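You operate a simulated robot arm through the tools that you are given. There is no shell and no other tool.

The job below is to be done with a simulated robot arm. You get a single attempt, and the scene is never put back.

## Task
Put things in order on the top of the wooden counter. At the end: the blue cool pack stands where the green wafer cup stood; the orange-sleeved cone stands where the blue cool pack stood; the yellow cloth from the top of the wooden counter stands where the orange-sleeved cone stood; the green wafer cup is on the white carton (marked "SORBET"); whatever was shut is shut again. Leave all else as you found it, and nothing knocked over.

It is judged by the outcome, as a careful person would: the job done as asked, and still so three seconds after it is handed in. It fails if anything else is knocked over, pushed out of place, dropped, spilled or broken. Flat cloth is picked up by pressing the open fingertips on it (5 to 10 N) and closing them slowly along it; thin cloth reads only 2 to 8 mm in the jaws.

## Robot
A 5-joint arm with a two-finger parallel gripper, fixed in place. Base frame: the origin is at the foot of the arm, x ahead of it, y to its left, z up; the work surface is at about z = 0. Lengths are in m, angles in degrees, forces in N, time in s.
With the tool pointing down near the work surface it reaches from about 0.26 to 0.6 m from the base axis. Its first joint turns from -66.0 to 66.0 degrees. The tool tilts only in the upright plane through the base axis and itself; it spins freely about its own axis. Payload 1.57 kg.
Tool frame: the origin (TCP) lies between the finger pads and is the grasp point; the fingertips stand 0.03 m ahead of it; z points along the fingers, y is the line along which they close. Largest opening 0.08 m; finger width 0.017, thickness 0.012; the body of the gripper, 0.04 by 0.082 m, starts 0.08 m behind the TCP.
Orientation is told as [roll, pitch, yaw] about the base's x, y, z axes, in that order, counted from this pose: with the fingers straight down and closing along the base's y, the tool's x points along the base's -x, its y along +y and its z along -z.

## Interface
- The arm moves only by the tool drive_tool. Its argument "steps" is a list of rows, each an object of numbers (a shift or turn left out is 0, a gripper value left out holds the last): "tx", "ty", "tz": the shift along the base's x, y, z in units of 300 mm (1.0 is 300 mm); "ax", "ay", "az": the turn, a rotation vector about the base's x, y, z in units of 60 degrees (1.0 is 60 degrees); "jaw": the opening, from 0 (shut) to 1 (fully open). In form: [{"tx": .., "ty": .., "tz": .., "ax": .., "ay": .., "az": .., "jaw": ..}, ...]. A call has 1 to 20 rows; each row is the pose to reach, as a shift and turn from the pose commanded when the call began. A call with a number of a shift or a turn outside -1 to 1 is refused whole. A row lasts 0.2 s, in which the tool goes at most 0.05 m and 8.6 degrees; a call with a longer step from one row to the next is refused whole, and so is a gripper value outside its range. Where a pose cannot be reached the arm comes as near as it can. A force on the tool above 40 N (or 10 N above the force at the start of the call, whichever is more), or a blocked arm, ends the call early, and 0.2 s more pass. The fingers move at their own pace (about 0.153 m/s each) and stop on an object; they squeeze with about 43 N. The grip force told is the motor's: it shows also when the fingers shut on nothing. Time passes only in rows, and 0.2 s behind the last, so rows that repeat a pose let the fingers close. It gives the time, the measured TCP pose, the force on the tool (base axes), the opening and the grip force at its end, in the units of the frame above (readings bear some noise), with the torque about the TCP (base axes, N m) and any sound that the robot's microphone picked up, and new pictures: "views" is both (left out), scene, wrist or none.
- Cameras (640 x 400 px; columns grow to the right, rows downward): "scene" is fixed at [0.0298, 0.3715, 0.5524]; the picture's right is [-0.83, -0.56, 0.00], its down [-0.23, 0.35, -0.91] and it looks along [0.51, -0.75, -0.42] (base axes); focal length 298 px, centre (320, 200). "wrist" rides on the gripper at [0.072, -0.007, -0.122] in the tool frame; the picture's right is [0.09, 1.00, 0.00], its down [-0.84, 0.08, -0.54] and it looks along [-0.54, 0.05, 0.84] (tool axes); focal length 238 px, centre (320, 200). There is no depth. A picture from a camera that has moved, and an enlarged one, comes with that camera's place and axes in the base frame and with its lens. The place of the scene camera against the robot may be out by one fixed shift of up to 0.025 m in any direction.
- enlarge(camera, box): a new picture of the part [left, top, right, bottom] of that camera's present view, enlarged. It takes no simulated time.
- close_job(): hands the job in; it is judged then, once.

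Places have to be worked out from the pictures, the camera data and where the tool is seen. Open the gripper and draw the arm clear of the work before you hand the job in, unless the task says otherwise.

The tools are called after ">>>" as a command line: name --argument value ..., lists and objects as JSON in quotes. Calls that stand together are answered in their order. drive_tool: Moves the arm, as the interface text tells. Its arguments: {"type":"object","properties":{"steps":{"type":"array","items":{"type":"object","properties":{"tx":{"type":"number"},"ty":{"type":"number"},"tz":{"type":"number"},"ax":{"type":"number"},"ay":{"type":"number"},"az":{"type":"number"},"jaw":{"type":"number"}}}},"views":{"type":"string","enum":["both","scene","wrist","none"]}},"required":["steps"]} The other tools are called the same way: enlarge (camera, box) takes an enlarged picture of a part of a camera's view; close_job () hands the job in.

At the start:

```text
time: 0.0
position: [0.3013, -0.1619, 0.3904]
tcp_rot: [0.0, 0.0, 0.0]
force: [0.6, -0.4, -0.9]
torque: [0.0, 0.0, 0.0]
gripper_width: 0.0797
grip_force: 0.0
```

scene: 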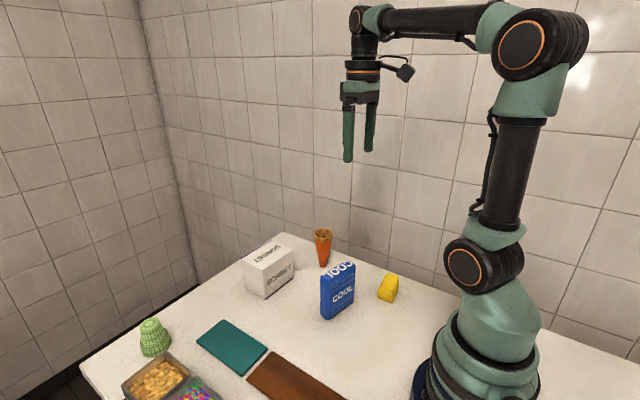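
wrist: 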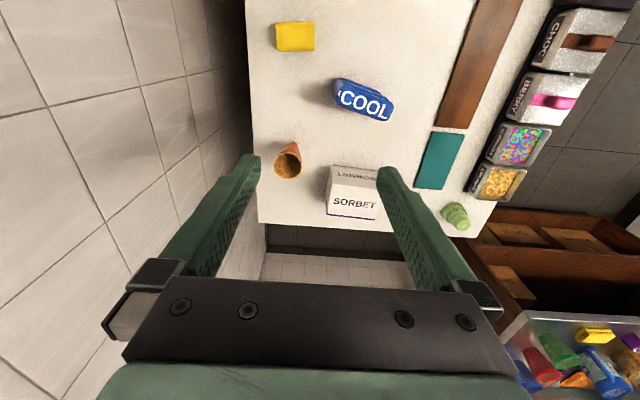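

I'll start by looking closely at both views to identify every object before anything moves.

>>> enlarge --camera "scene" --box '[220, 210, 440, 347]'

>>> enlarge --camera "scene" --box '[80, 290, 380, 400]'

>>> enlarge --camera "wrist" --box '[240, 0, 440, 125]'

>>> enlarge --camera "wrist" --box '[250, 120, 410, 220]'

>>> enlarge --camera "wrist" --box '[400, 0, 640, 150]'

>>> enlarge --camera "wrist" --box '[400, 130, 640, 400]'

```text
2.91 times, centred on (330, 278) of scene
camera zoom: at [0.0298, 0.3715, 0.5524], right [-0.83, -0.56, 0.0], down [-0.23, 0.35, -0.91], along [0.51, -0.75, -0.42], focal length 868 px, centre (291, -28)
```

zoom: 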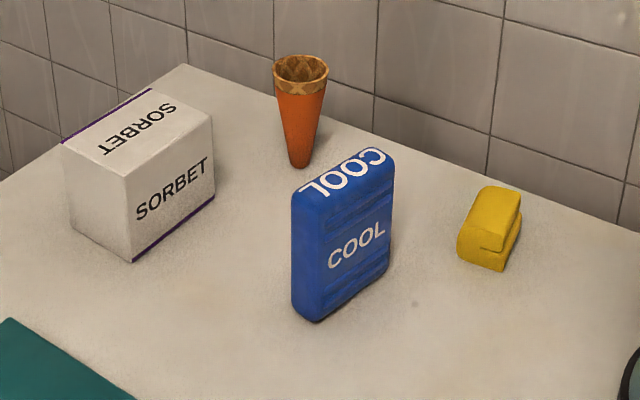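

```text
2.13 times, centred on (230, 345) of scene
camera zoom: at [0.0298, 0.3715, 0.5524], right [-0.83, -0.56, 0.0], down [-0.23, 0.35, -0.91], along [0.51, -0.75, -0.42], focal length 636 px, centre (512, -109)
```

zoom: 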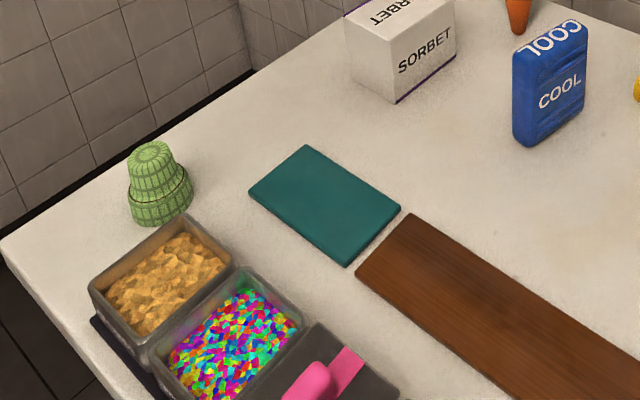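

```text
3.20 times, centred on (340, 62) of wrist
camera zoom: at [0.2301, -0.1687, 0.5119], right [-0.09, 1.0, 0.0], down [0.84, 0.08, 0.54], along [0.54, 0.05, -0.84], focal length 763 px, centre (256, 640)
```

zoom: 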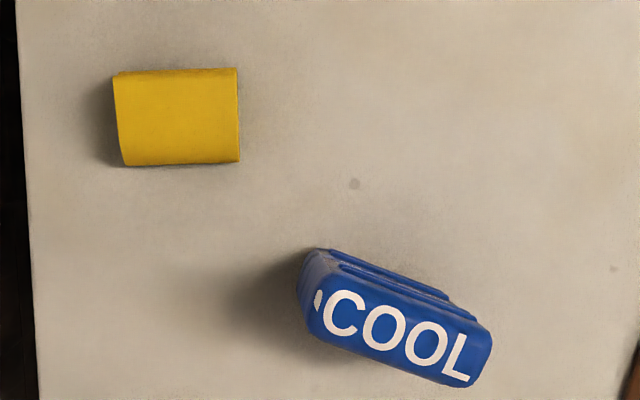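

```text
4.00 times, centred on (330, 170) of wrist
camera zoom: at [0.2301, -0.1687, 0.5119], right [-0.09, 1.0, 0.0], down [0.84, 0.08, 0.54], along [0.54, 0.05, -0.84], focal length 953 px, centre (280, 320)
```

zoom: 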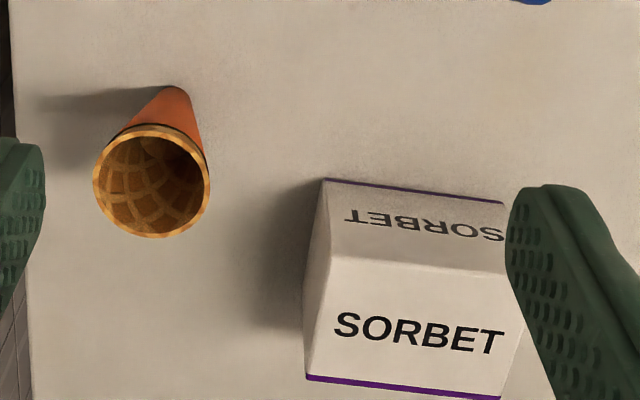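

```text
2.67 times, centred on (520, 75) of wrist
camera zoom: at [0.2301, -0.1687, 0.5119], right [-0.09, 1.0, 0.0], down [0.84, 0.08, 0.54], along [0.54, 0.05, -0.84], focal length 636 px, centre (-213, 533)
```

zoom: 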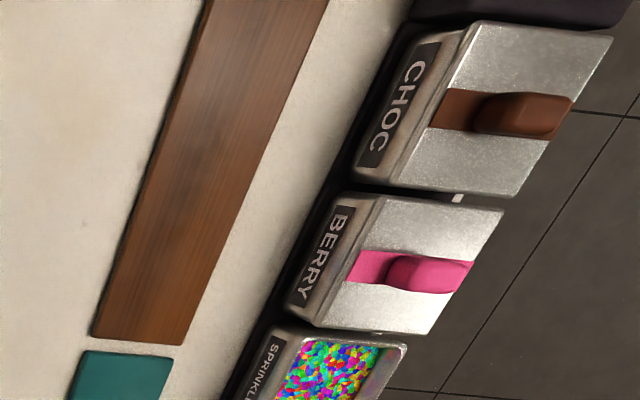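

```text
1.48 times, centred on (520, 265) of wrist
camera zoom: at [0.2301, -0.1687, 0.5119], right [-0.09, 1.0, 0.0], down [0.84, 0.08, 0.54], along [0.54, 0.05, -0.84], focal length 353 px, centre (24, 104)
```

zoom: 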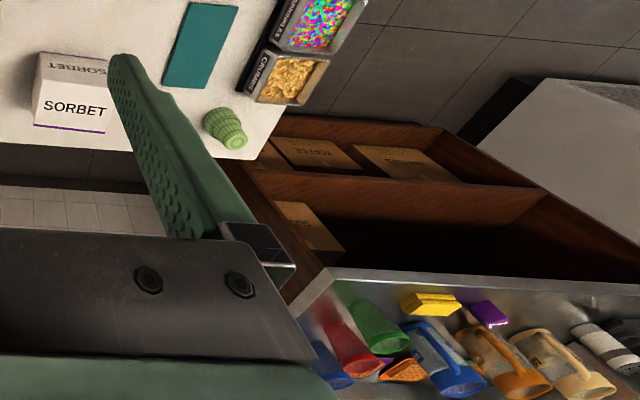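

The scene has the blue pack near (0.30,-0.09), cone near (0.40,-0.20), yellow cloth near (0.22,-0.21), carton near (0.51,-0.07) and green cup near (0.55,0.20), all rough. I'll move the wrist camera above the green cup side, staying high, to measure it better.

>>> drive_tool --steps '[{"tx": 0.067, "ty": 0.1, "tz": -0.05}, {"tx": 0.133, "ty": 0.2, "tz": -0.1}, {"tx": 0.2, "ty": 0.3, "tz": -0.15}, {"tx": 0.267, "ty": 0.4, "tz": -0.2}, {"tx": 0.333, "ty": 0.5, "tz": -0.25}, {"tx": 0.4, "ty": 0.6, "tz": -0.3}, {"tx": 0.467, "ty": 0.7, "tz": -0.35}, {"tx": 0.533, "ty": 0.8, "tz": -0.4}, {"tx": 0.6, "ty": 0.9, "tz": -0.45}, {"tx": 0.667, "ty": 1.0, "tz": -0.5}, {"tx": 0.667, "ty": 1.0, "tz": -0.5}]' --views "both"

```text
time: 2.4
position: [0.5024, 0.1374, 0.239]
tcp_rot: [0.0, 0.1, 0.0]
force: [0.0, -0.1, 0.6]
torque: [0.0, 0.02, 0.03]
gripper_width: 0.0801
grip_force: 0.0
camera wrist: at [0.4314, 0.1307, 0.3598], right [-0.09, 1.0, 0.0], down [0.84, 0.08, 0.54], along [0.54, 0.05, -0.84], focal length 238 px, centre (320, 200)
```

scene: 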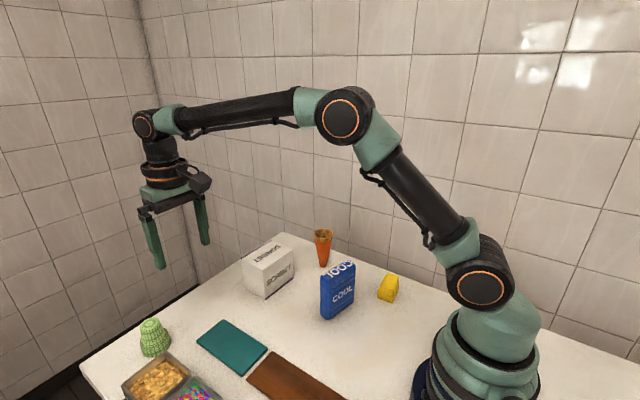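
wrist: 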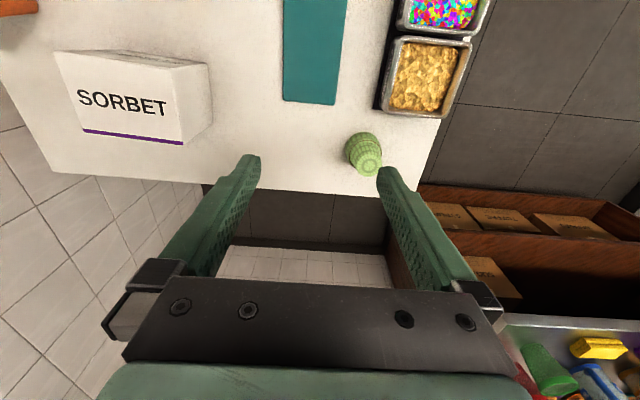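

The view shows the cup right near the counter edge and the SORBET carton fully. I'll enlarge both to read pixel coordinates.

>>> enlarge --camera "wrist" --box '[320, 110, 420, 185]'

>>> enlarge --camera "wrist" --box '[40, 30, 240, 155]'

>>> enlarge --camera "scene" --box '[110, 300, 210, 380]'

>>> enlarge --camera "scene" --box '[120, 170, 240, 280]'

```text
5.33 times, centred on (370, 148) of wrist
camera zoom: at [0.4314, 0.1307, 0.3598], right [-0.09, 1.0, 0.0], down [0.84, 0.08, 0.54], along [0.54, 0.05, -0.84], focal length 1271 px, centre (53, 480)
```

zoom: 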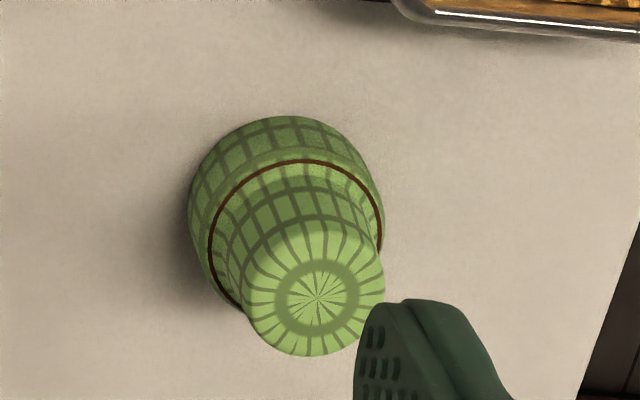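

```text
3.20 times, centred on (140, 92) of wrist
camera zoom: at [0.4314, 0.1307, 0.3598], right [-0.09, 1.0, 0.0], down [0.84, 0.08, 0.54], along [0.54, 0.05, -0.84], focal length 763 px, centre (896, 544)
```

zoom: 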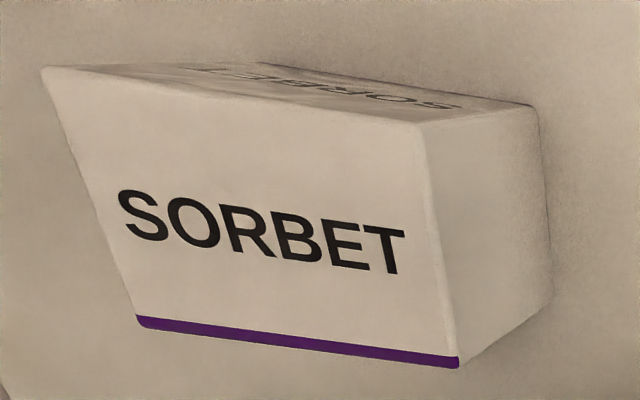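

```text
5.00 times, centred on (160, 340) of scene
camera zoom: at [0.0298, 0.3715, 0.5524], right [-0.83, -0.56, 0.0], down [-0.23, 0.35, -0.91], along [0.51, -0.75, -0.42], focal length 1491 px, centre (1120, -500)
```

zoom: 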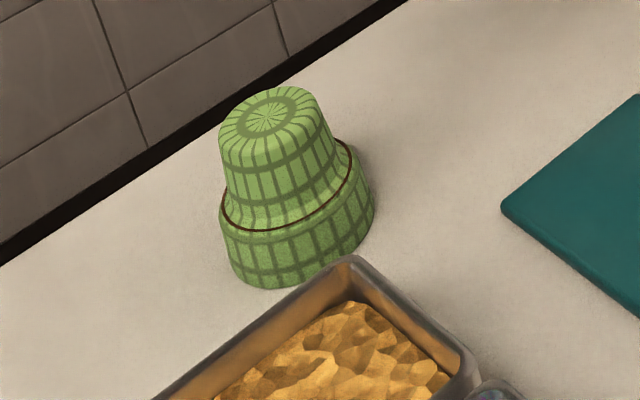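

```text
3.64 times, centred on (180, 225) of scene
camera zoom: at [0.0298, 0.3715, 0.5524], right [-0.83, -0.56, 0.0], down [-0.23, 0.35, -0.91], along [0.51, -0.75, -0.42], focal length 1084 px, centre (829, 109)
```

zoom: 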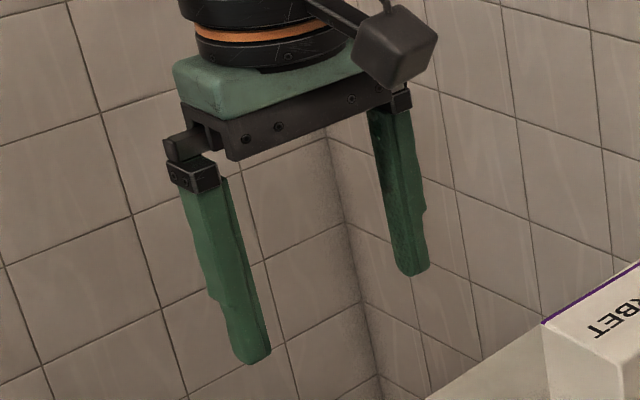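

Cup centre works out near (0.556, 0.209), base diameter about 0.056, height about 0.068; the carton top is x 0.46–0.54, y −0.13 to −0.02, height about 0.087. Next I move over the blue pack, staying high, to measure it and its neighbours.

>>> drive_tool --steps '[{"tx": -0.081, "ty": -0.109}, {"tx": -0.162, "ty": -0.217}, {"tx": -0.243, "ty": -0.326}, {"tx": -0.324, "ty": -0.434}, {"tx": -0.405, "ty": -0.543}, {"tx": -0.486, "ty": -0.651}, {"tx": -0.567, "ty": -0.76}, {"tx": -0.567, "ty": -0.76}]' --views "both"

```text
time: 4.2
position: [0.3307, -0.0881, 0.2402]
tcp_rot: [0.0, 0.0, 0.0]
force: [-1.0, 0.7, -0.2]
torque: [0.01, 0.01, -0.02]
gripper_width: 0.0798
grip_force: 0.2
camera wrist: at [0.2598, -0.0957, 0.3607], right [-0.09, 1.0, 0.0], down [0.84, 0.08, 0.54], along [0.54, 0.05, -0.84], focal length 238 px, centre (320, 200)
```

scene: 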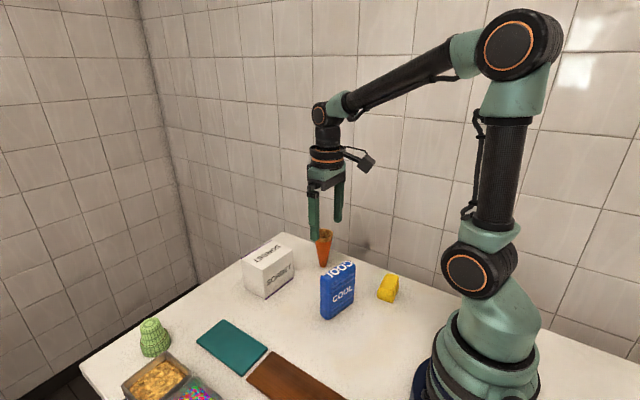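
wrist: 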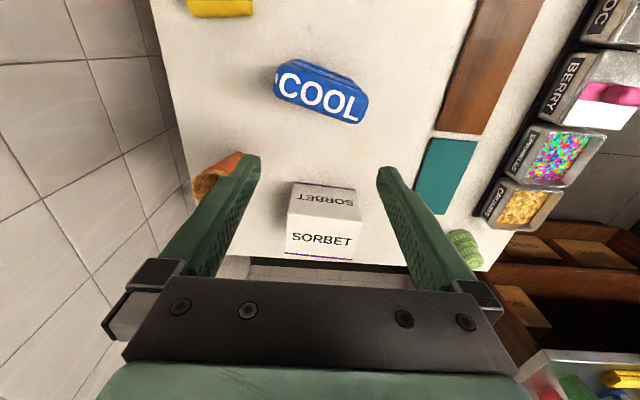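

>>> enlarge --camera "wrist" --box '[260, 40, 388, 140]'

>>> enlarge --camera "scene" --box '[300, 250, 380, 330]'

>>> enlarge --camera "scene" --box '[290, 215, 370, 275]'

```text
4.00 times, centred on (324, 90) of wrist
camera zoom: at [0.2598, -0.0957, 0.3607], right [-0.09, 1.0, 0.0], down [0.84, 0.08, 0.54], along [0.54, 0.05, -0.84], focal length 953 px, centre (304, 640)
```

zoom: 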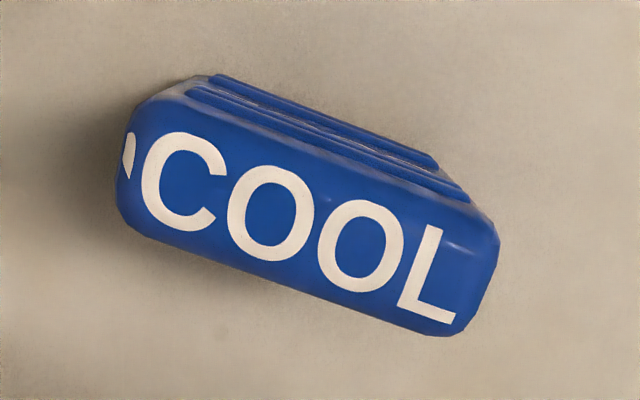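

```text
5.00 times, centred on (340, 290) of scene
camera zoom: at [0.0298, 0.3715, 0.5524], right [-0.83, -0.56, 0.0], down [-0.23, 0.35, -0.91], along [0.51, -0.75, -0.42], focal length 1491 px, centre (220, -250)
```

zoom: 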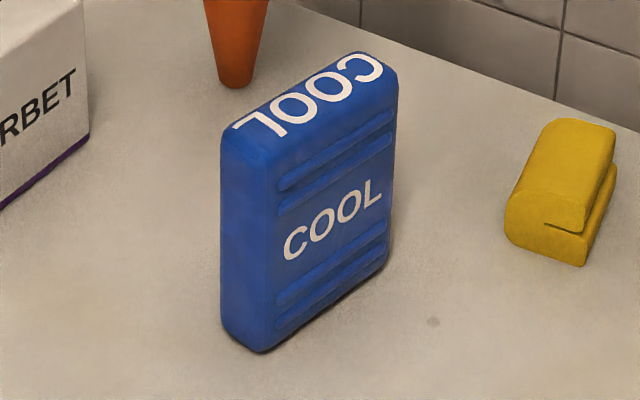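

```text
6.67 times, centred on (330, 245) of scene
camera zoom: at [0.0298, 0.3715, 0.5524], right [-0.83, -0.56, 0.0], down [-0.23, 0.35, -0.91], along [0.51, -0.75, -0.42], focal length 1988 px, centre (253, -100)
```

zoom: 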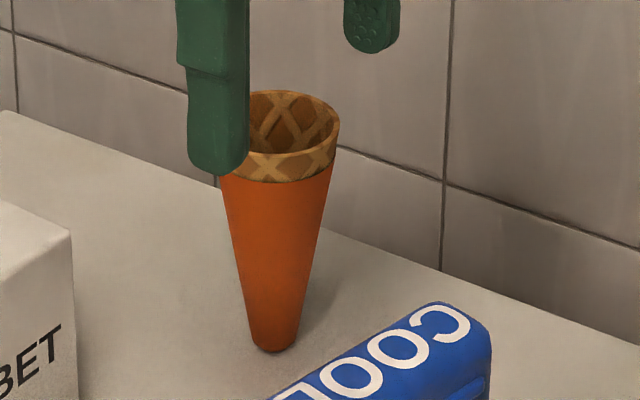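

The blue pack is about 0.085 × 0.03 × 0.112, centred near (0.298,−0.091), turned about −12.5°; the cone base is near (0.417,−0.211), about 0.113 tall. I'll go look at the yellow cloth and the cone from closer by.

>>> drive_tool --steps '[{"tx": -0.05, "ty": -0.102}, {"tx": -0.1, "ty": -0.203}, {"tx": -0.15, "ty": -0.305}, {"tx": -0.2, "ty": -0.407}, {"tx": -0.2, "ty": -0.407}]' --views "both"

```text
time: 5.4
position: [0.271, -0.213, 0.2408]
tcp_rot: [0.1, 0.0, 0.0]
force: [0.6, 0.2, -0.6]
torque: [-0.01, 0.03, 0.01]
gripper_width: 0.0798
grip_force: 0.1
camera wrist: at [0.1993, -0.22, 0.3612], right [-0.09, 1.0, 0.0], down [0.84, 0.08, 0.54], along [0.54, 0.05, -0.84], focal length 238 px, centre (320, 200)
```

scene: 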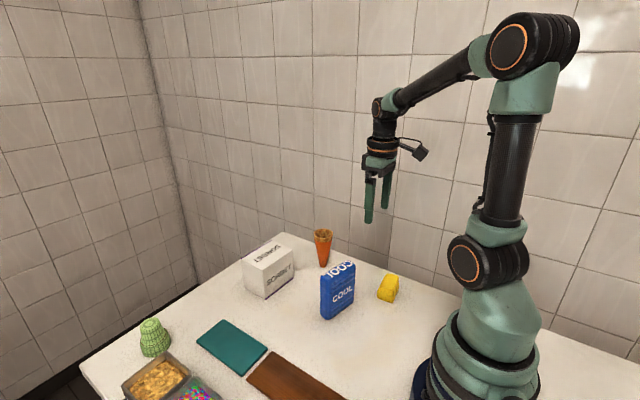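
wrist: 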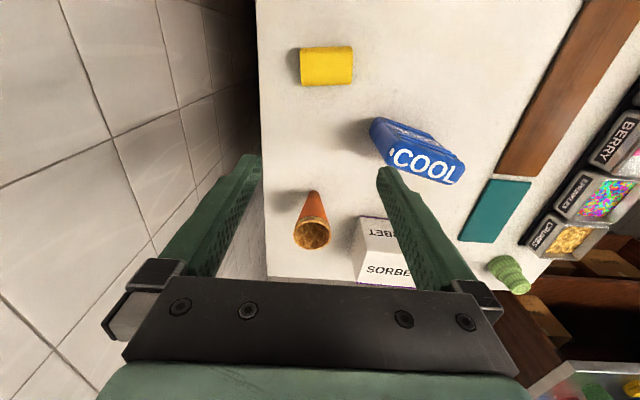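

>>> enlarge --camera "wrist" --box '[280, 30, 376, 105]'

>>> enlarge --camera "wrist" --box '[264, 180, 360, 255]'

>>> enlarge --camera "scene" --box '[366, 260, 414, 310]'

>>> enlarge --camera "scene" --box '[300, 220, 350, 275]'

>>> enlarge --camera "wrist" --box '[360, 100, 480, 200]'

```text
5.33 times, centred on (328, 68) of wrist
camera zoom: at [0.1993, -0.22, 0.3612], right [-0.09, 1.0, 0.0], down [0.84, 0.08, 0.54], along [0.54, 0.05, -0.84], focal length 1271 px, centre (277, 907)
```

zoom: 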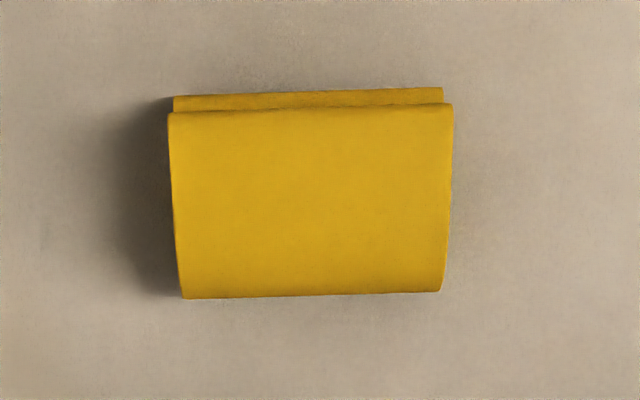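

```text
5.33 times, centred on (312, 218) of wrist
camera zoom: at [0.1993, -0.22, 0.3612], right [-0.09, 1.0, 0.0], down [0.84, 0.08, 0.54], along [0.54, 0.05, -0.84], focal length 1271 px, centre (363, 107)
```

zoom: 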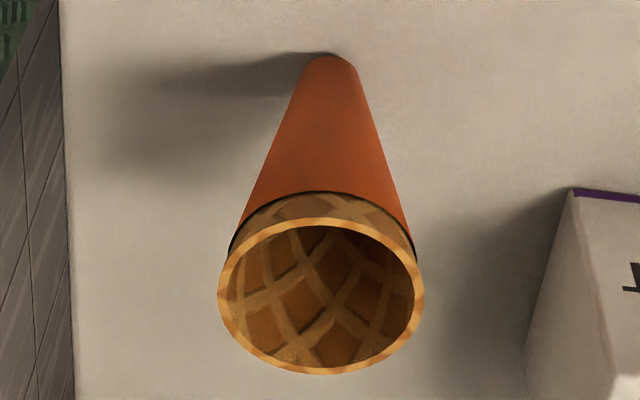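

```text
8.00 times, centred on (390, 285) of scene
camera zoom: at [0.0298, 0.3715, 0.5524], right [-0.83, -0.56, 0.0], down [-0.23, 0.35, -0.91], along [0.51, -0.75, -0.42], focal length 2386 px, centre (-240, -480)
```

zoom: 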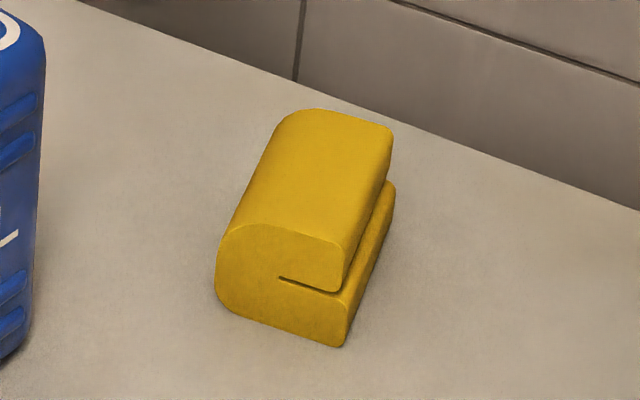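

```text
7.27 times, centred on (325, 248) of scene
camera zoom: at [0.0298, 0.3715, 0.5524], right [-0.83, -0.56, 0.0], down [-0.23, 0.35, -0.91], along [0.51, -0.75, -0.42], focal length 2169 px, centre (284, -146)
```

zoom: 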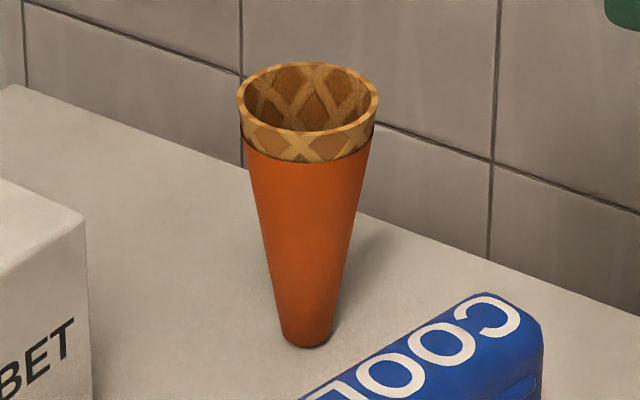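

```text
4.00 times, centred on (420, 150) of wrist
camera zoom: at [0.1993, -0.22, 0.3612], right [-0.09, 1.0, 0.0], down [0.84, 0.08, 0.54], along [0.54, 0.05, -0.84], focal length 953 px, centre (-80, 400)
```

zoom: 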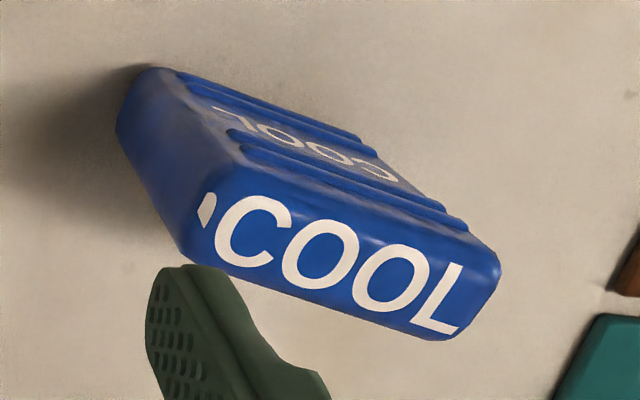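

Yellow cloth is a folded block about 0.037 × 0.063 × 0.037 at (0.220,−0.211), turned about +6.5°; cone confirmed at (0.417,−0.2105). I start with the green cup: travel high back towards it.

>>> drive_tool --steps '[{"tx": 0.083, "ty": 0.125}, {"tx": 0.167, "ty": 0.25}, {"tx": 0.25, "ty": 0.375}, {"tx": 0.333, "ty": 0.5}, {"tx": 0.417, "ty": 0.625}, {"tx": 0.5, "ty": 0.75}, {"tx": 0.583, "ty": 0.875}, {"tx": 0.667, "ty": 1.0}, {"tx": 0.667, "ty": 1.0}]' --views "none"

```text
time: 7.4
position: [0.4731, 0.0872, 0.2408]
tcp_rot: [0.0, 0.0, 0.0]
force: [-0.3, -0.2, -0.8]
torque: [-0.01, 0.0, -0.01]
gripper_width: 0.0801
grip_force: 0.2
```

Arrived clear at (0.472, 0.088, 0.240). Now move to above the cup with fingertips about 5 cm over its cap and check alignment.

>>> drive_tool --steps '[{"tx": 0.057, "ty": 0.08, "tz": -0.0}, {"tx": 0.113, "ty": 0.161, "tz": -0.05}, {"tx": 0.17, "ty": 0.241, "tz": -0.12}, {"tx": 0.226, "ty": 0.322, "tz": -0.2}, {"tx": 0.283, "ty": 0.402, "tz": -0.3}, {"tx": 0.283, "ty": 0.402, "tz": -0.3}]' --views "both"

```text
time: 8.8
position: [0.5573, 0.2084, 0.1498]
tcp_rot: [-0.1, 0.0, 0.0]
force: [0.1, 0.3, -0.9]
torque: [0.0, -0.01, 0.0]
gripper_width: 0.0798
grip_force: 0.0
camera wrist: at [0.4858, 0.201, 0.271], right [-0.09, 1.0, 0.0], down [0.84, 0.08, 0.54], along [0.54, 0.05, -0.84], focal length 238 px, centre (320, 200)
```

scene: 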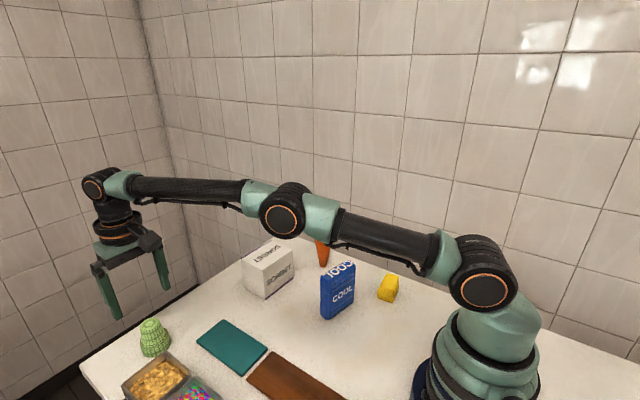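
wrist: 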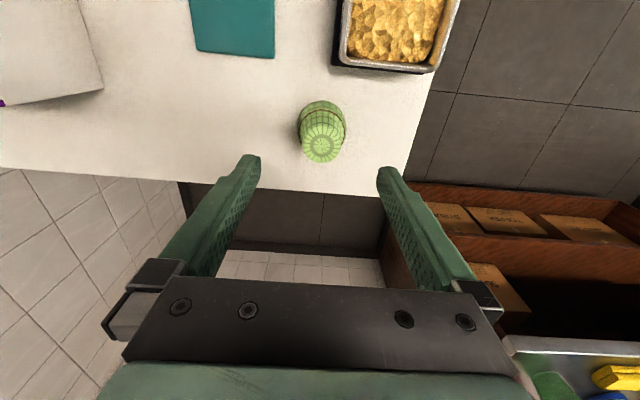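

>>> enlarge --camera "wrist" --box '[240, 70, 400, 190]'

>>> enlarge --camera "wrist" --box '[285, 90, 361, 170]'

>>> enlarge --camera "scene" --box '[80, 230, 220, 370]'

```text
3.33 times, centred on (320, 130) of wrist
camera zoom: at [0.4858, 0.201, 0.271], right [-0.09, 1.0, 0.0], down [0.84, 0.08, 0.54], along [0.54, 0.05, -0.84], focal length 794 px, centre (320, 433)
```

zoom: 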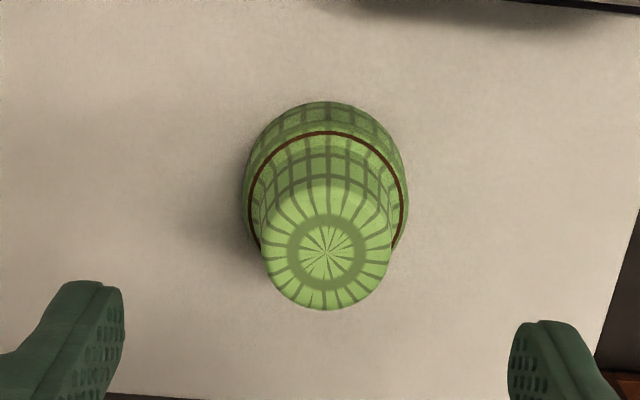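

```text
5.00 times, centred on (323, 130) of wrist
camera zoom: at [0.4858, 0.201, 0.271], right [-0.09, 1.0, 0.0], down [0.84, 0.08, 0.54], along [0.54, 0.05, -0.84], focal length 1192 px, centre (305, 550)
```

zoom: 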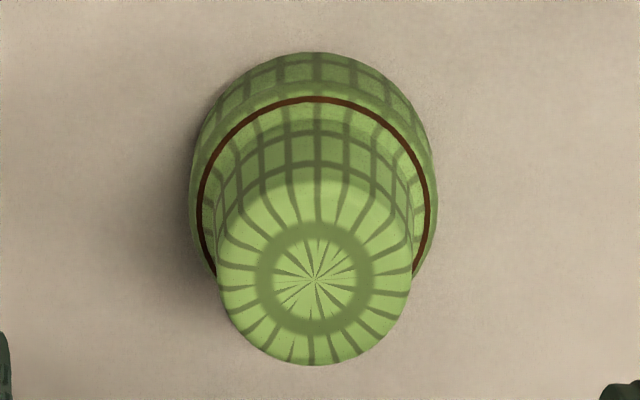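

```text
2.86 times, centred on (150, 300) of scene
camera zoom: at [0.0298, 0.3715, 0.5524], right [-0.83, -0.56, 0.0], down [-0.23, 0.35, -0.91], along [0.51, -0.75, -0.42], focal length 852 px, centre (806, -86)
```

zoom: 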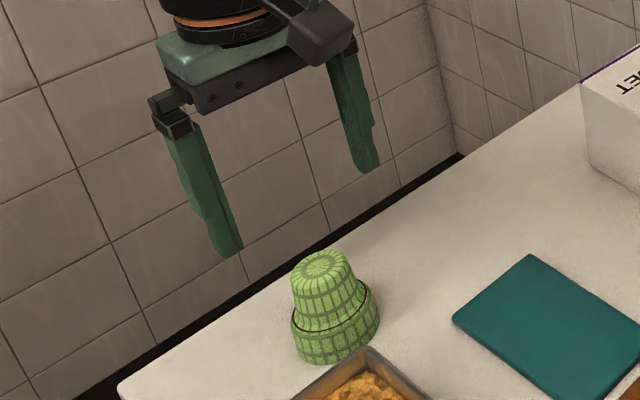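

The cup is centred between the fingers at about (0.558, 0.209), and its widest diameter is about 0.054. I lower straight down so the fingertips straddle its collar (tips about 6 mm above the counter).

>>> drive_tool --steps '[{"tx": 0.003, "ty": 0.002, "tz": -0.1}, {"tx": 0.003, "ty": 0.002, "tz": -0.2}, {"tx": 0.003, "ty": 0.002, "tz": -0.29}, {"tx": 0.003, "ty": 0.002, "tz": -0.35}, {"tx": 0.003, "ty": 0.002, "tz": -0.38}, {"tx": 0.003, "ty": 0.002, "tz": -0.38}]' --views "both"

```text
time: 10.2
position: [0.5582, 0.209, 0.0371]
tcp_rot: [0.0, -0.1, 0.1]
force: [0.4, -0.5, 0.4]
torque: [-0.01, 0.0, 0.0]
gripper_width: 0.08
grip_force: 0.1
camera wrist: at [0.4861, 0.202, 0.1578], right [-0.09, 1.0, 0.0], down [0.84, 0.08, 0.54], along [0.54, 0.05, -0.84], focal length 238 px, centre (320, 200)
```

scene: 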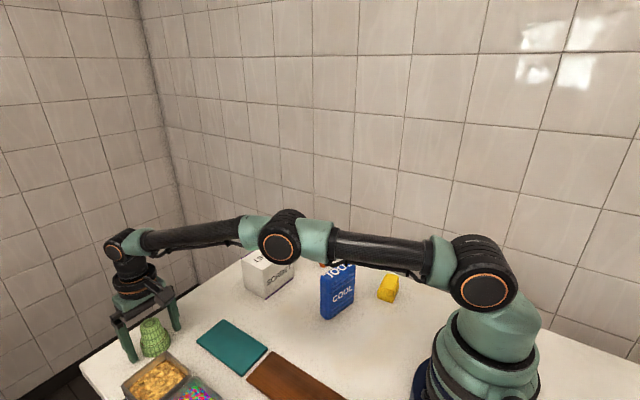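
wrist: 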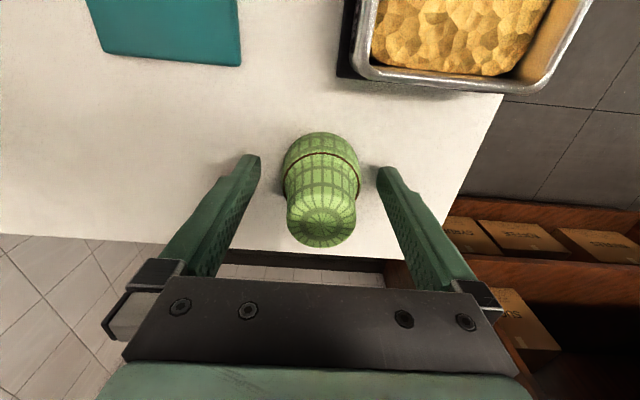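

Cup sits midway between the fingers and nothing is touched. Now I close gently in small steps to just about the expected collar width and read the grip force.

>>> drive_tool --steps '[{"jaw": 0.85}, {"jaw": 0.78}, {"jaw": 0.74}, {"jaw": 0.71}, {"jaw": 0.69}, {"jaw": 0.68}, {"jaw": 0.67}, {"jaw": 0.67}]' --views "wrist"

```text
time: 12.0
position: [0.5576, 0.2089, 0.0359]
tcp_rot: [0.0, 0.1, 0.0]
force: [-0.3, -0.9, 0.2]
torque: [0.03, 0.0, -0.02]
gripper_width: 0.0534
grip_force: 0.2
camera wrist: at [0.4861, 0.202, 0.1581], right [-0.09, 1.0, 0.0], down [0.84, 0.08, 0.54], along [0.54, 0.05, -0.84], focal length 238 px, centre (320, 200)
```

wrist: 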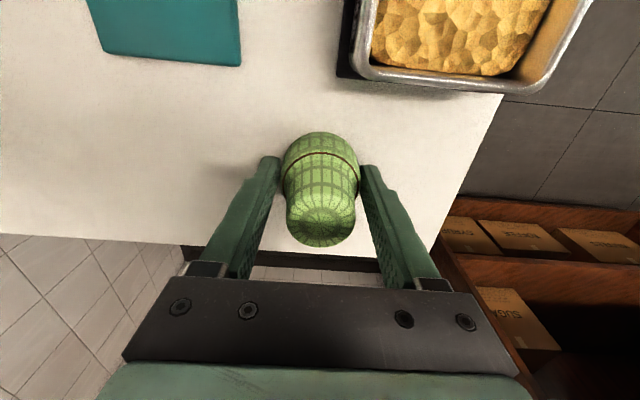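

Fingers are at 0.0534 opening with no contact yet; continue closing in fine steps.

>>> drive_tool --steps '[{"jaw": 0.66}, {"jaw": 0.65}, {"jaw": 0.64}, {"jaw": 0.63}, {"jaw": 0.63}]' --views "wrist"

```text
time: 13.2
position: [0.5579, 0.2087, 0.037]
tcp_rot: [0.0, 0.0, -0.1]
force: [0.2, 0.1, 0.0]
torque: [0.0, 0.0, 0.01]
gripper_width: 0.0515
grip_force: 0.5
camera wrist: at [0.4861, 0.202, 0.1581], right [-0.09, 1.0, 0.0], down [0.84, 0.08, 0.54], along [0.54, 0.05, -0.84], focal length 238 px, centre (320, 200)
```

wrist: 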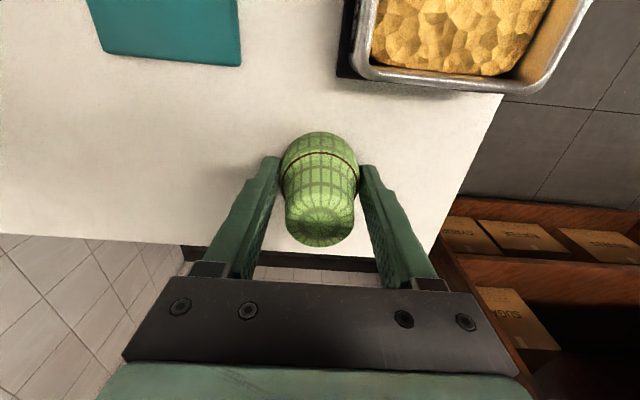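

The opening stopped at 0.0515 while 0.0504 was asked, so there is contact, with light force. I tighten a bit more to learn how the grip force grows.

>>> drive_tool --steps '[{"jaw": 0.61}, {"jaw": 0.59}, {"jaw": 0.57}, {"jaw": 0.57}]' --views "none"

```text
time: 14.2
position: [0.5575, 0.2091, 0.0383]
tcp_rot: [0.0, -0.1, 0.0]
force: [1.0, -0.5, 0.0]
torque: [0.0, -0.01, 0.01]
gripper_width: 0.0511
grip_force: 13.8
```

Grip force is 13.8 N at a 0.0511 opening, which should be plenty for a light wafer cup. I lift slowly and check that it comes along upright.

>>> drive_tool --steps '[{"tz": 0.02, "jaw": 0.56}, {"tz": 0.05, "jaw": 0.56}, {"tz": 0.1, "jaw": 0.56}, {"tz": 0.15, "jaw": 0.56}, {"tz": 0.15, "jaw": 0.56}]' --views "both"

```text
time: 15.4
position: [0.5565, 0.2092, 0.0812]
tcp_rot: [-0.1, -0.1, 0.1]
force: [0.1, 1.2, 0.1]
torque: [0.0, -0.02, 0.02]
gripper_width: 0.0511
grip_force: 13.7
camera wrist: at [0.4864, 0.2023, 0.2025], right [-0.09, 1.0, 0.0], down [0.84, 0.08, 0.54], along [0.54, 0.05, -0.84], focal length 238 px, centre (320, 200)
```

scene: 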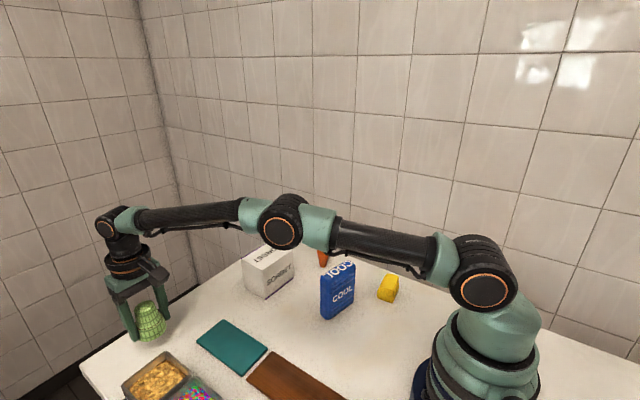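
wrist: 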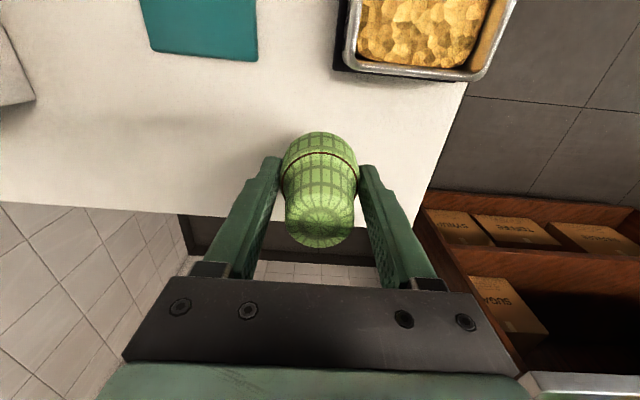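

The cup is held steadily and upright. I lift to about z = 0.20 and carry it smoothly to above the carton's centre (0.50, −0.075).

>>> drive_tool --steps '[{"tz": 0.1}, {"tz": 0.22}, {"tz": 0.34}, {"tz": 0.4, "tx": -0.01, "ty": -0.05}, {"tz": 0.4, "tx": -0.03, "ty": -0.16}, {"tz": 0.4, "tx": -0.055, "ty": -0.28}, {"tz": 0.4, "tx": -0.08, "ty": -0.4}, {"tz": 0.4, "tx": -0.105, "ty": -0.52}, {"tz": 0.4, "tx": -0.13, "ty": -0.64}, {"tz": 0.4, "tx": -0.155, "ty": -0.76}, {"tz": 0.4, "tx": -0.175, "ty": -0.87}, {"tz": 0.4, "tx": -0.19, "ty": -0.947}, {"tz": 0.4, "tx": -0.19, "ty": -0.947}]' --views "both"

```text
time: 18.2
position: [0.5009, -0.0738, 0.2024]
tcp_rot: [0.1, 0.0, 0.0]
force: [-0.2, -0.1, -0.3]
torque: [0.01, 0.01, 0.02]
gripper_width: 0.0508
grip_force: 14.4
out of reach, approached as far as the arm can: row 3
camera wrist: at [0.4297, -0.081, 0.3241], right [-0.09, 1.0, 0.0], down [0.84, 0.08, 0.54], along [0.54, 0.05, -0.84], focal length 238 px, centre (320, 200)
```

scene: 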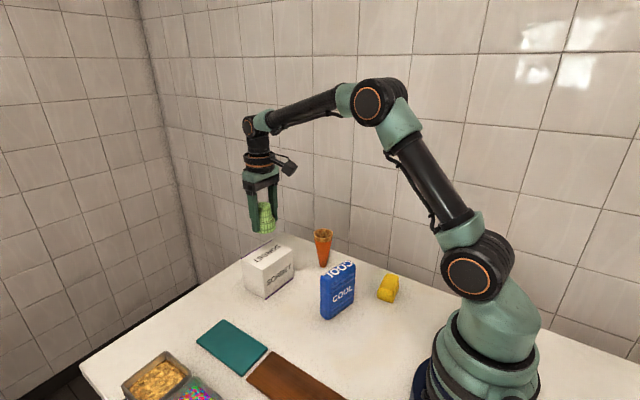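
wrist: 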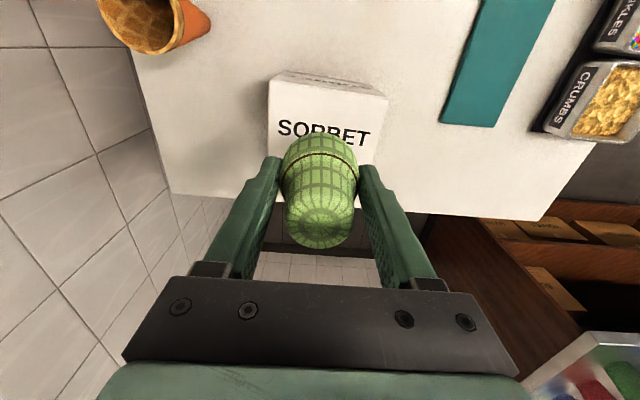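

The cup is over the carton; at G the arm can't go above about z = 0.17, which I'll remember. I zoom in to refine the carton's top corners and height.

>>> enlarge --camera "wrist" --box '[256, 60, 400, 180]'

>>> enlarge --camera "scene" --box '[220, 170, 320, 305]'

```text
3.33 times, centred on (328, 120) of wrist
camera zoom: at [0.4297, -0.081, 0.3241], right [-0.09, 1.0, 0.0], down [0.84, 0.08, 0.54], along [0.54, 0.05, -0.84], focal length 794 px, centre (293, 467)
```

zoom: 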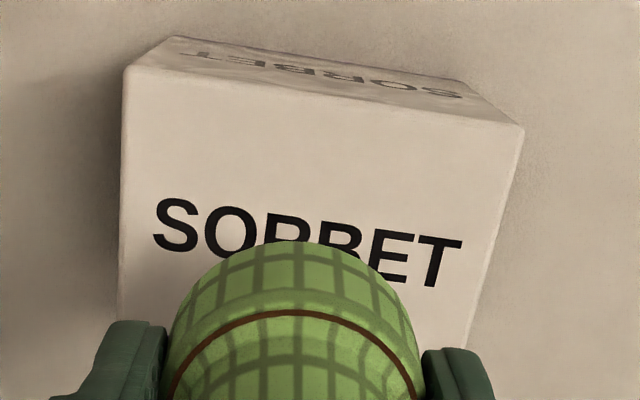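

```text
2.96 times, centred on (270, 238) of scene
camera zoom: at [0.0298, 0.3715, 0.5524], right [-0.83, -0.56, 0.0], down [-0.23, 0.35, -0.91], along [0.51, -0.75, -0.42], focal length 884 px, centre (468, 89)
```

zoom: 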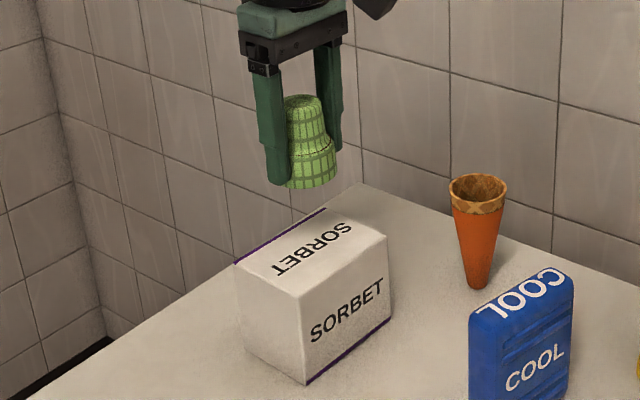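

Carton height refines to about 0.090 with top centre near (0.499,−0.072), so the cup is well centred. I lower it to just above the carton top and look.

>>> drive_tool --steps '[{"tz": -0.08}, {"tz": -0.16}, {"tz": -0.2}, {"tz": -0.22}, {"tz": -0.22}]' --views "both"

>>> enlarge --camera "scene" --box '[230, 200, 310, 300]'

```text
time: 19.4
position: [0.5006, -0.0736, 0.136]
tcp_rot: [0.0, 0.1, -0.1]
force: [-0.6, -0.2, 0.1]
torque: [0.0, -0.01, 0.0]
gripper_width: 0.0508
grip_force: 13.8
camera wrist: at [0.4292, -0.0815, 0.2568], right [-0.09, 1.0, 0.0], down [0.84, 0.08, 0.54], along [0.54, 0.05, -0.84], focal length 238 px, centre (320, 200)
```

scene: 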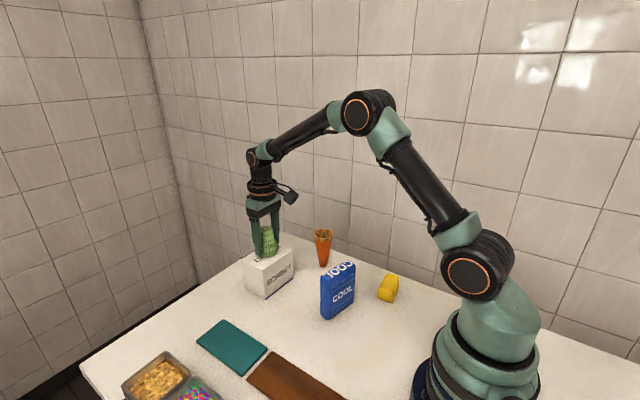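
wrist: 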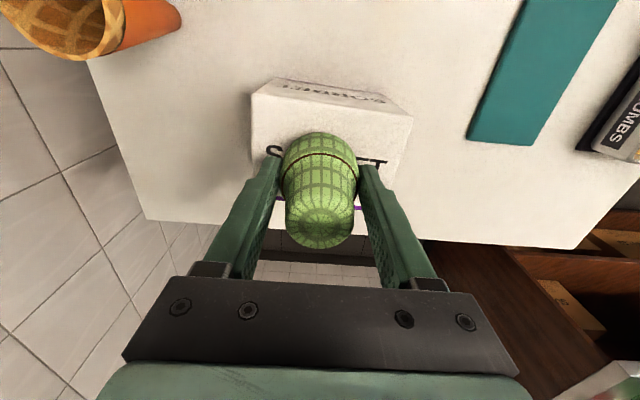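

```text
4.00 times, centred on (270, 250) of scene
camera zoom: at [0.0298, 0.3715, 0.5524], right [-0.83, -0.56, 0.0], down [-0.23, 0.35, -0.91], along [0.51, -0.75, -0.42], focal length 1193 px, centre (520, 0)
```

zoom: 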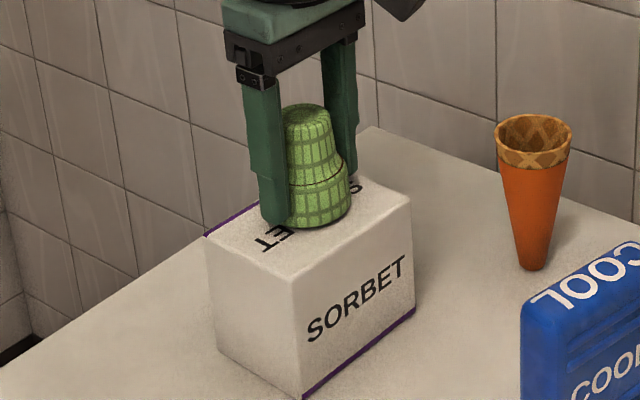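

Cup is centred, a few millimetres above the carton. I lower in 1.5–2 mm steps, watching the vertical force.

>>> drive_tool --steps '[{"tz": -0.006}, {"tz": -0.012}, {"tz": -0.018}, {"tz": -0.018}]' --views "none"

```text
time: 20.4
position: [0.5018, -0.0748, 0.1308]
tcp_rot: [0.0, -0.1, 0.0]
force: [-3.7, 1.0, 13.2]
torque: [0.04, 0.09, 0.03]
gripper_width: 0.051
grip_force: 13.9
```

The cup touched down (13 N) at about TCP z = 0.132. I back off slightly to relieve the pressure before releasing.

>>> drive_tool --steps '[{"tz": 0.003}, {"tz": 0.005}, {"tz": 0.005}]' --views "none"

```text
time: 21.2
position: [0.5015, -0.0741, 0.1317]
tcp_rot: [0.0, 0.1, 0.0]
force: [0.9, 0.2, 1.3]
torque: [-0.01, -0.04, 0.01]
gripper_width: 0.0511
grip_force: 13.9
```

Force is down to about 1 N, so the cup rests on the carton. I open the fingers slowly.

>>> drive_tool --steps '[{"jaw": 0.6}, {"jaw": 0.64}, {"jaw": 0.67}, {"jaw": 0.71}, {"jaw": 0.77}, {"jaw": 0.85}, {"jaw": 0.9}, {"jaw": 0.9}]' --views "both"

>>> enlarge --camera "scene" --box '[230, 200, 310, 300]'

```text
time: 23.0
position: [0.5019, -0.0734, 0.1315]
tcp_rot: [0.0, 0.0, 0.0]
force: [-0.2, -0.3, 0.1]
torque: [0.02, -0.01, 0.01]
gripper_width: 0.072
grip_force: 0.1
camera wrist: at [0.4297, -0.0818, 0.2532], right [-0.09, 1.0, 0.0], down [0.84, 0.08, 0.54], along [0.54, 0.05, -0.84], focal length 238 px, centre (320, 200)
```

scene: 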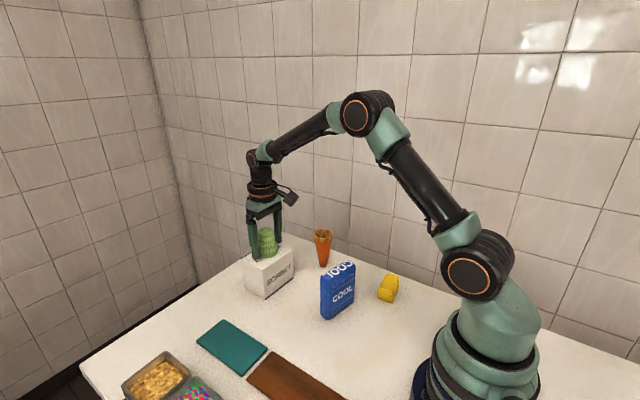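
wrist: 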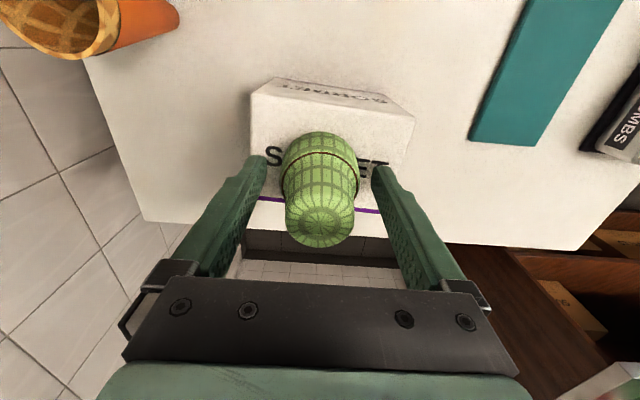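

```text
4.00 times, centred on (270, 250) of scene
camera zoom: at [0.0298, 0.3715, 0.5524], right [-0.83, -0.56, 0.0], down [-0.23, 0.35, -0.91], along [0.51, -0.75, -0.42], focal length 1193 px, centre (520, 0)
```

zoom: 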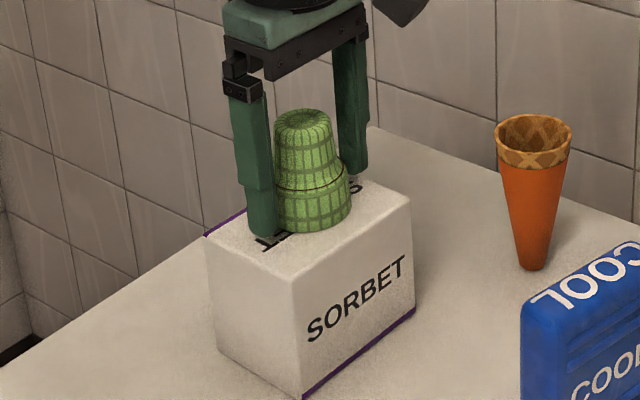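

The cup stands upright and free in the middle of the carton. I rise straight up, then travel to above the blue pack while turning the gripper so that it closes across the pack's thin side (yaw about +77.5°).

>>> drive_tool --steps '[{"tz": 0.08, "jaw": 1.0}, {"tz": 0.2, "jaw": 1.0}, {"tz": 0.36}, {"tz": 0.36, "tx": -0.08, "ty": -0.007, "az": 0.11}, {"tz": 0.36, "tx": -0.17, "ty": -0.014, "az": 0.23}, {"tz": 0.36, "tx": -0.26, "ty": -0.021, "az": 0.35}, {"tz": 0.36, "tx": -0.35, "ty": -0.028, "az": 0.47}, {"tz": 0.36, "tx": -0.44, "ty": -0.036, "az": 0.59}, {"tz": 0.36, "tx": -0.53, "ty": -0.044, "az": 0.71}, {"tz": 0.36, "tx": -0.61, "ty": -0.051, "az": 0.82}, {"tz": 0.36, "tx": -0.677, "ty": -0.057, "az": 0.9}, {"tz": 0.36, "tx": -0.677, "ty": -0.057, "az": 0.9}]' --views "none"

```text
time: 25.6
position: [0.2984, -0.0902, 0.2388]
tcp_rot: [0.1, -0.1, 54.2]
force: [1.3, -1.1, 0.3]
torque: [0.02, 0.0, 0.03]
gripper_width: 0.0799
grip_force: 0.1
```

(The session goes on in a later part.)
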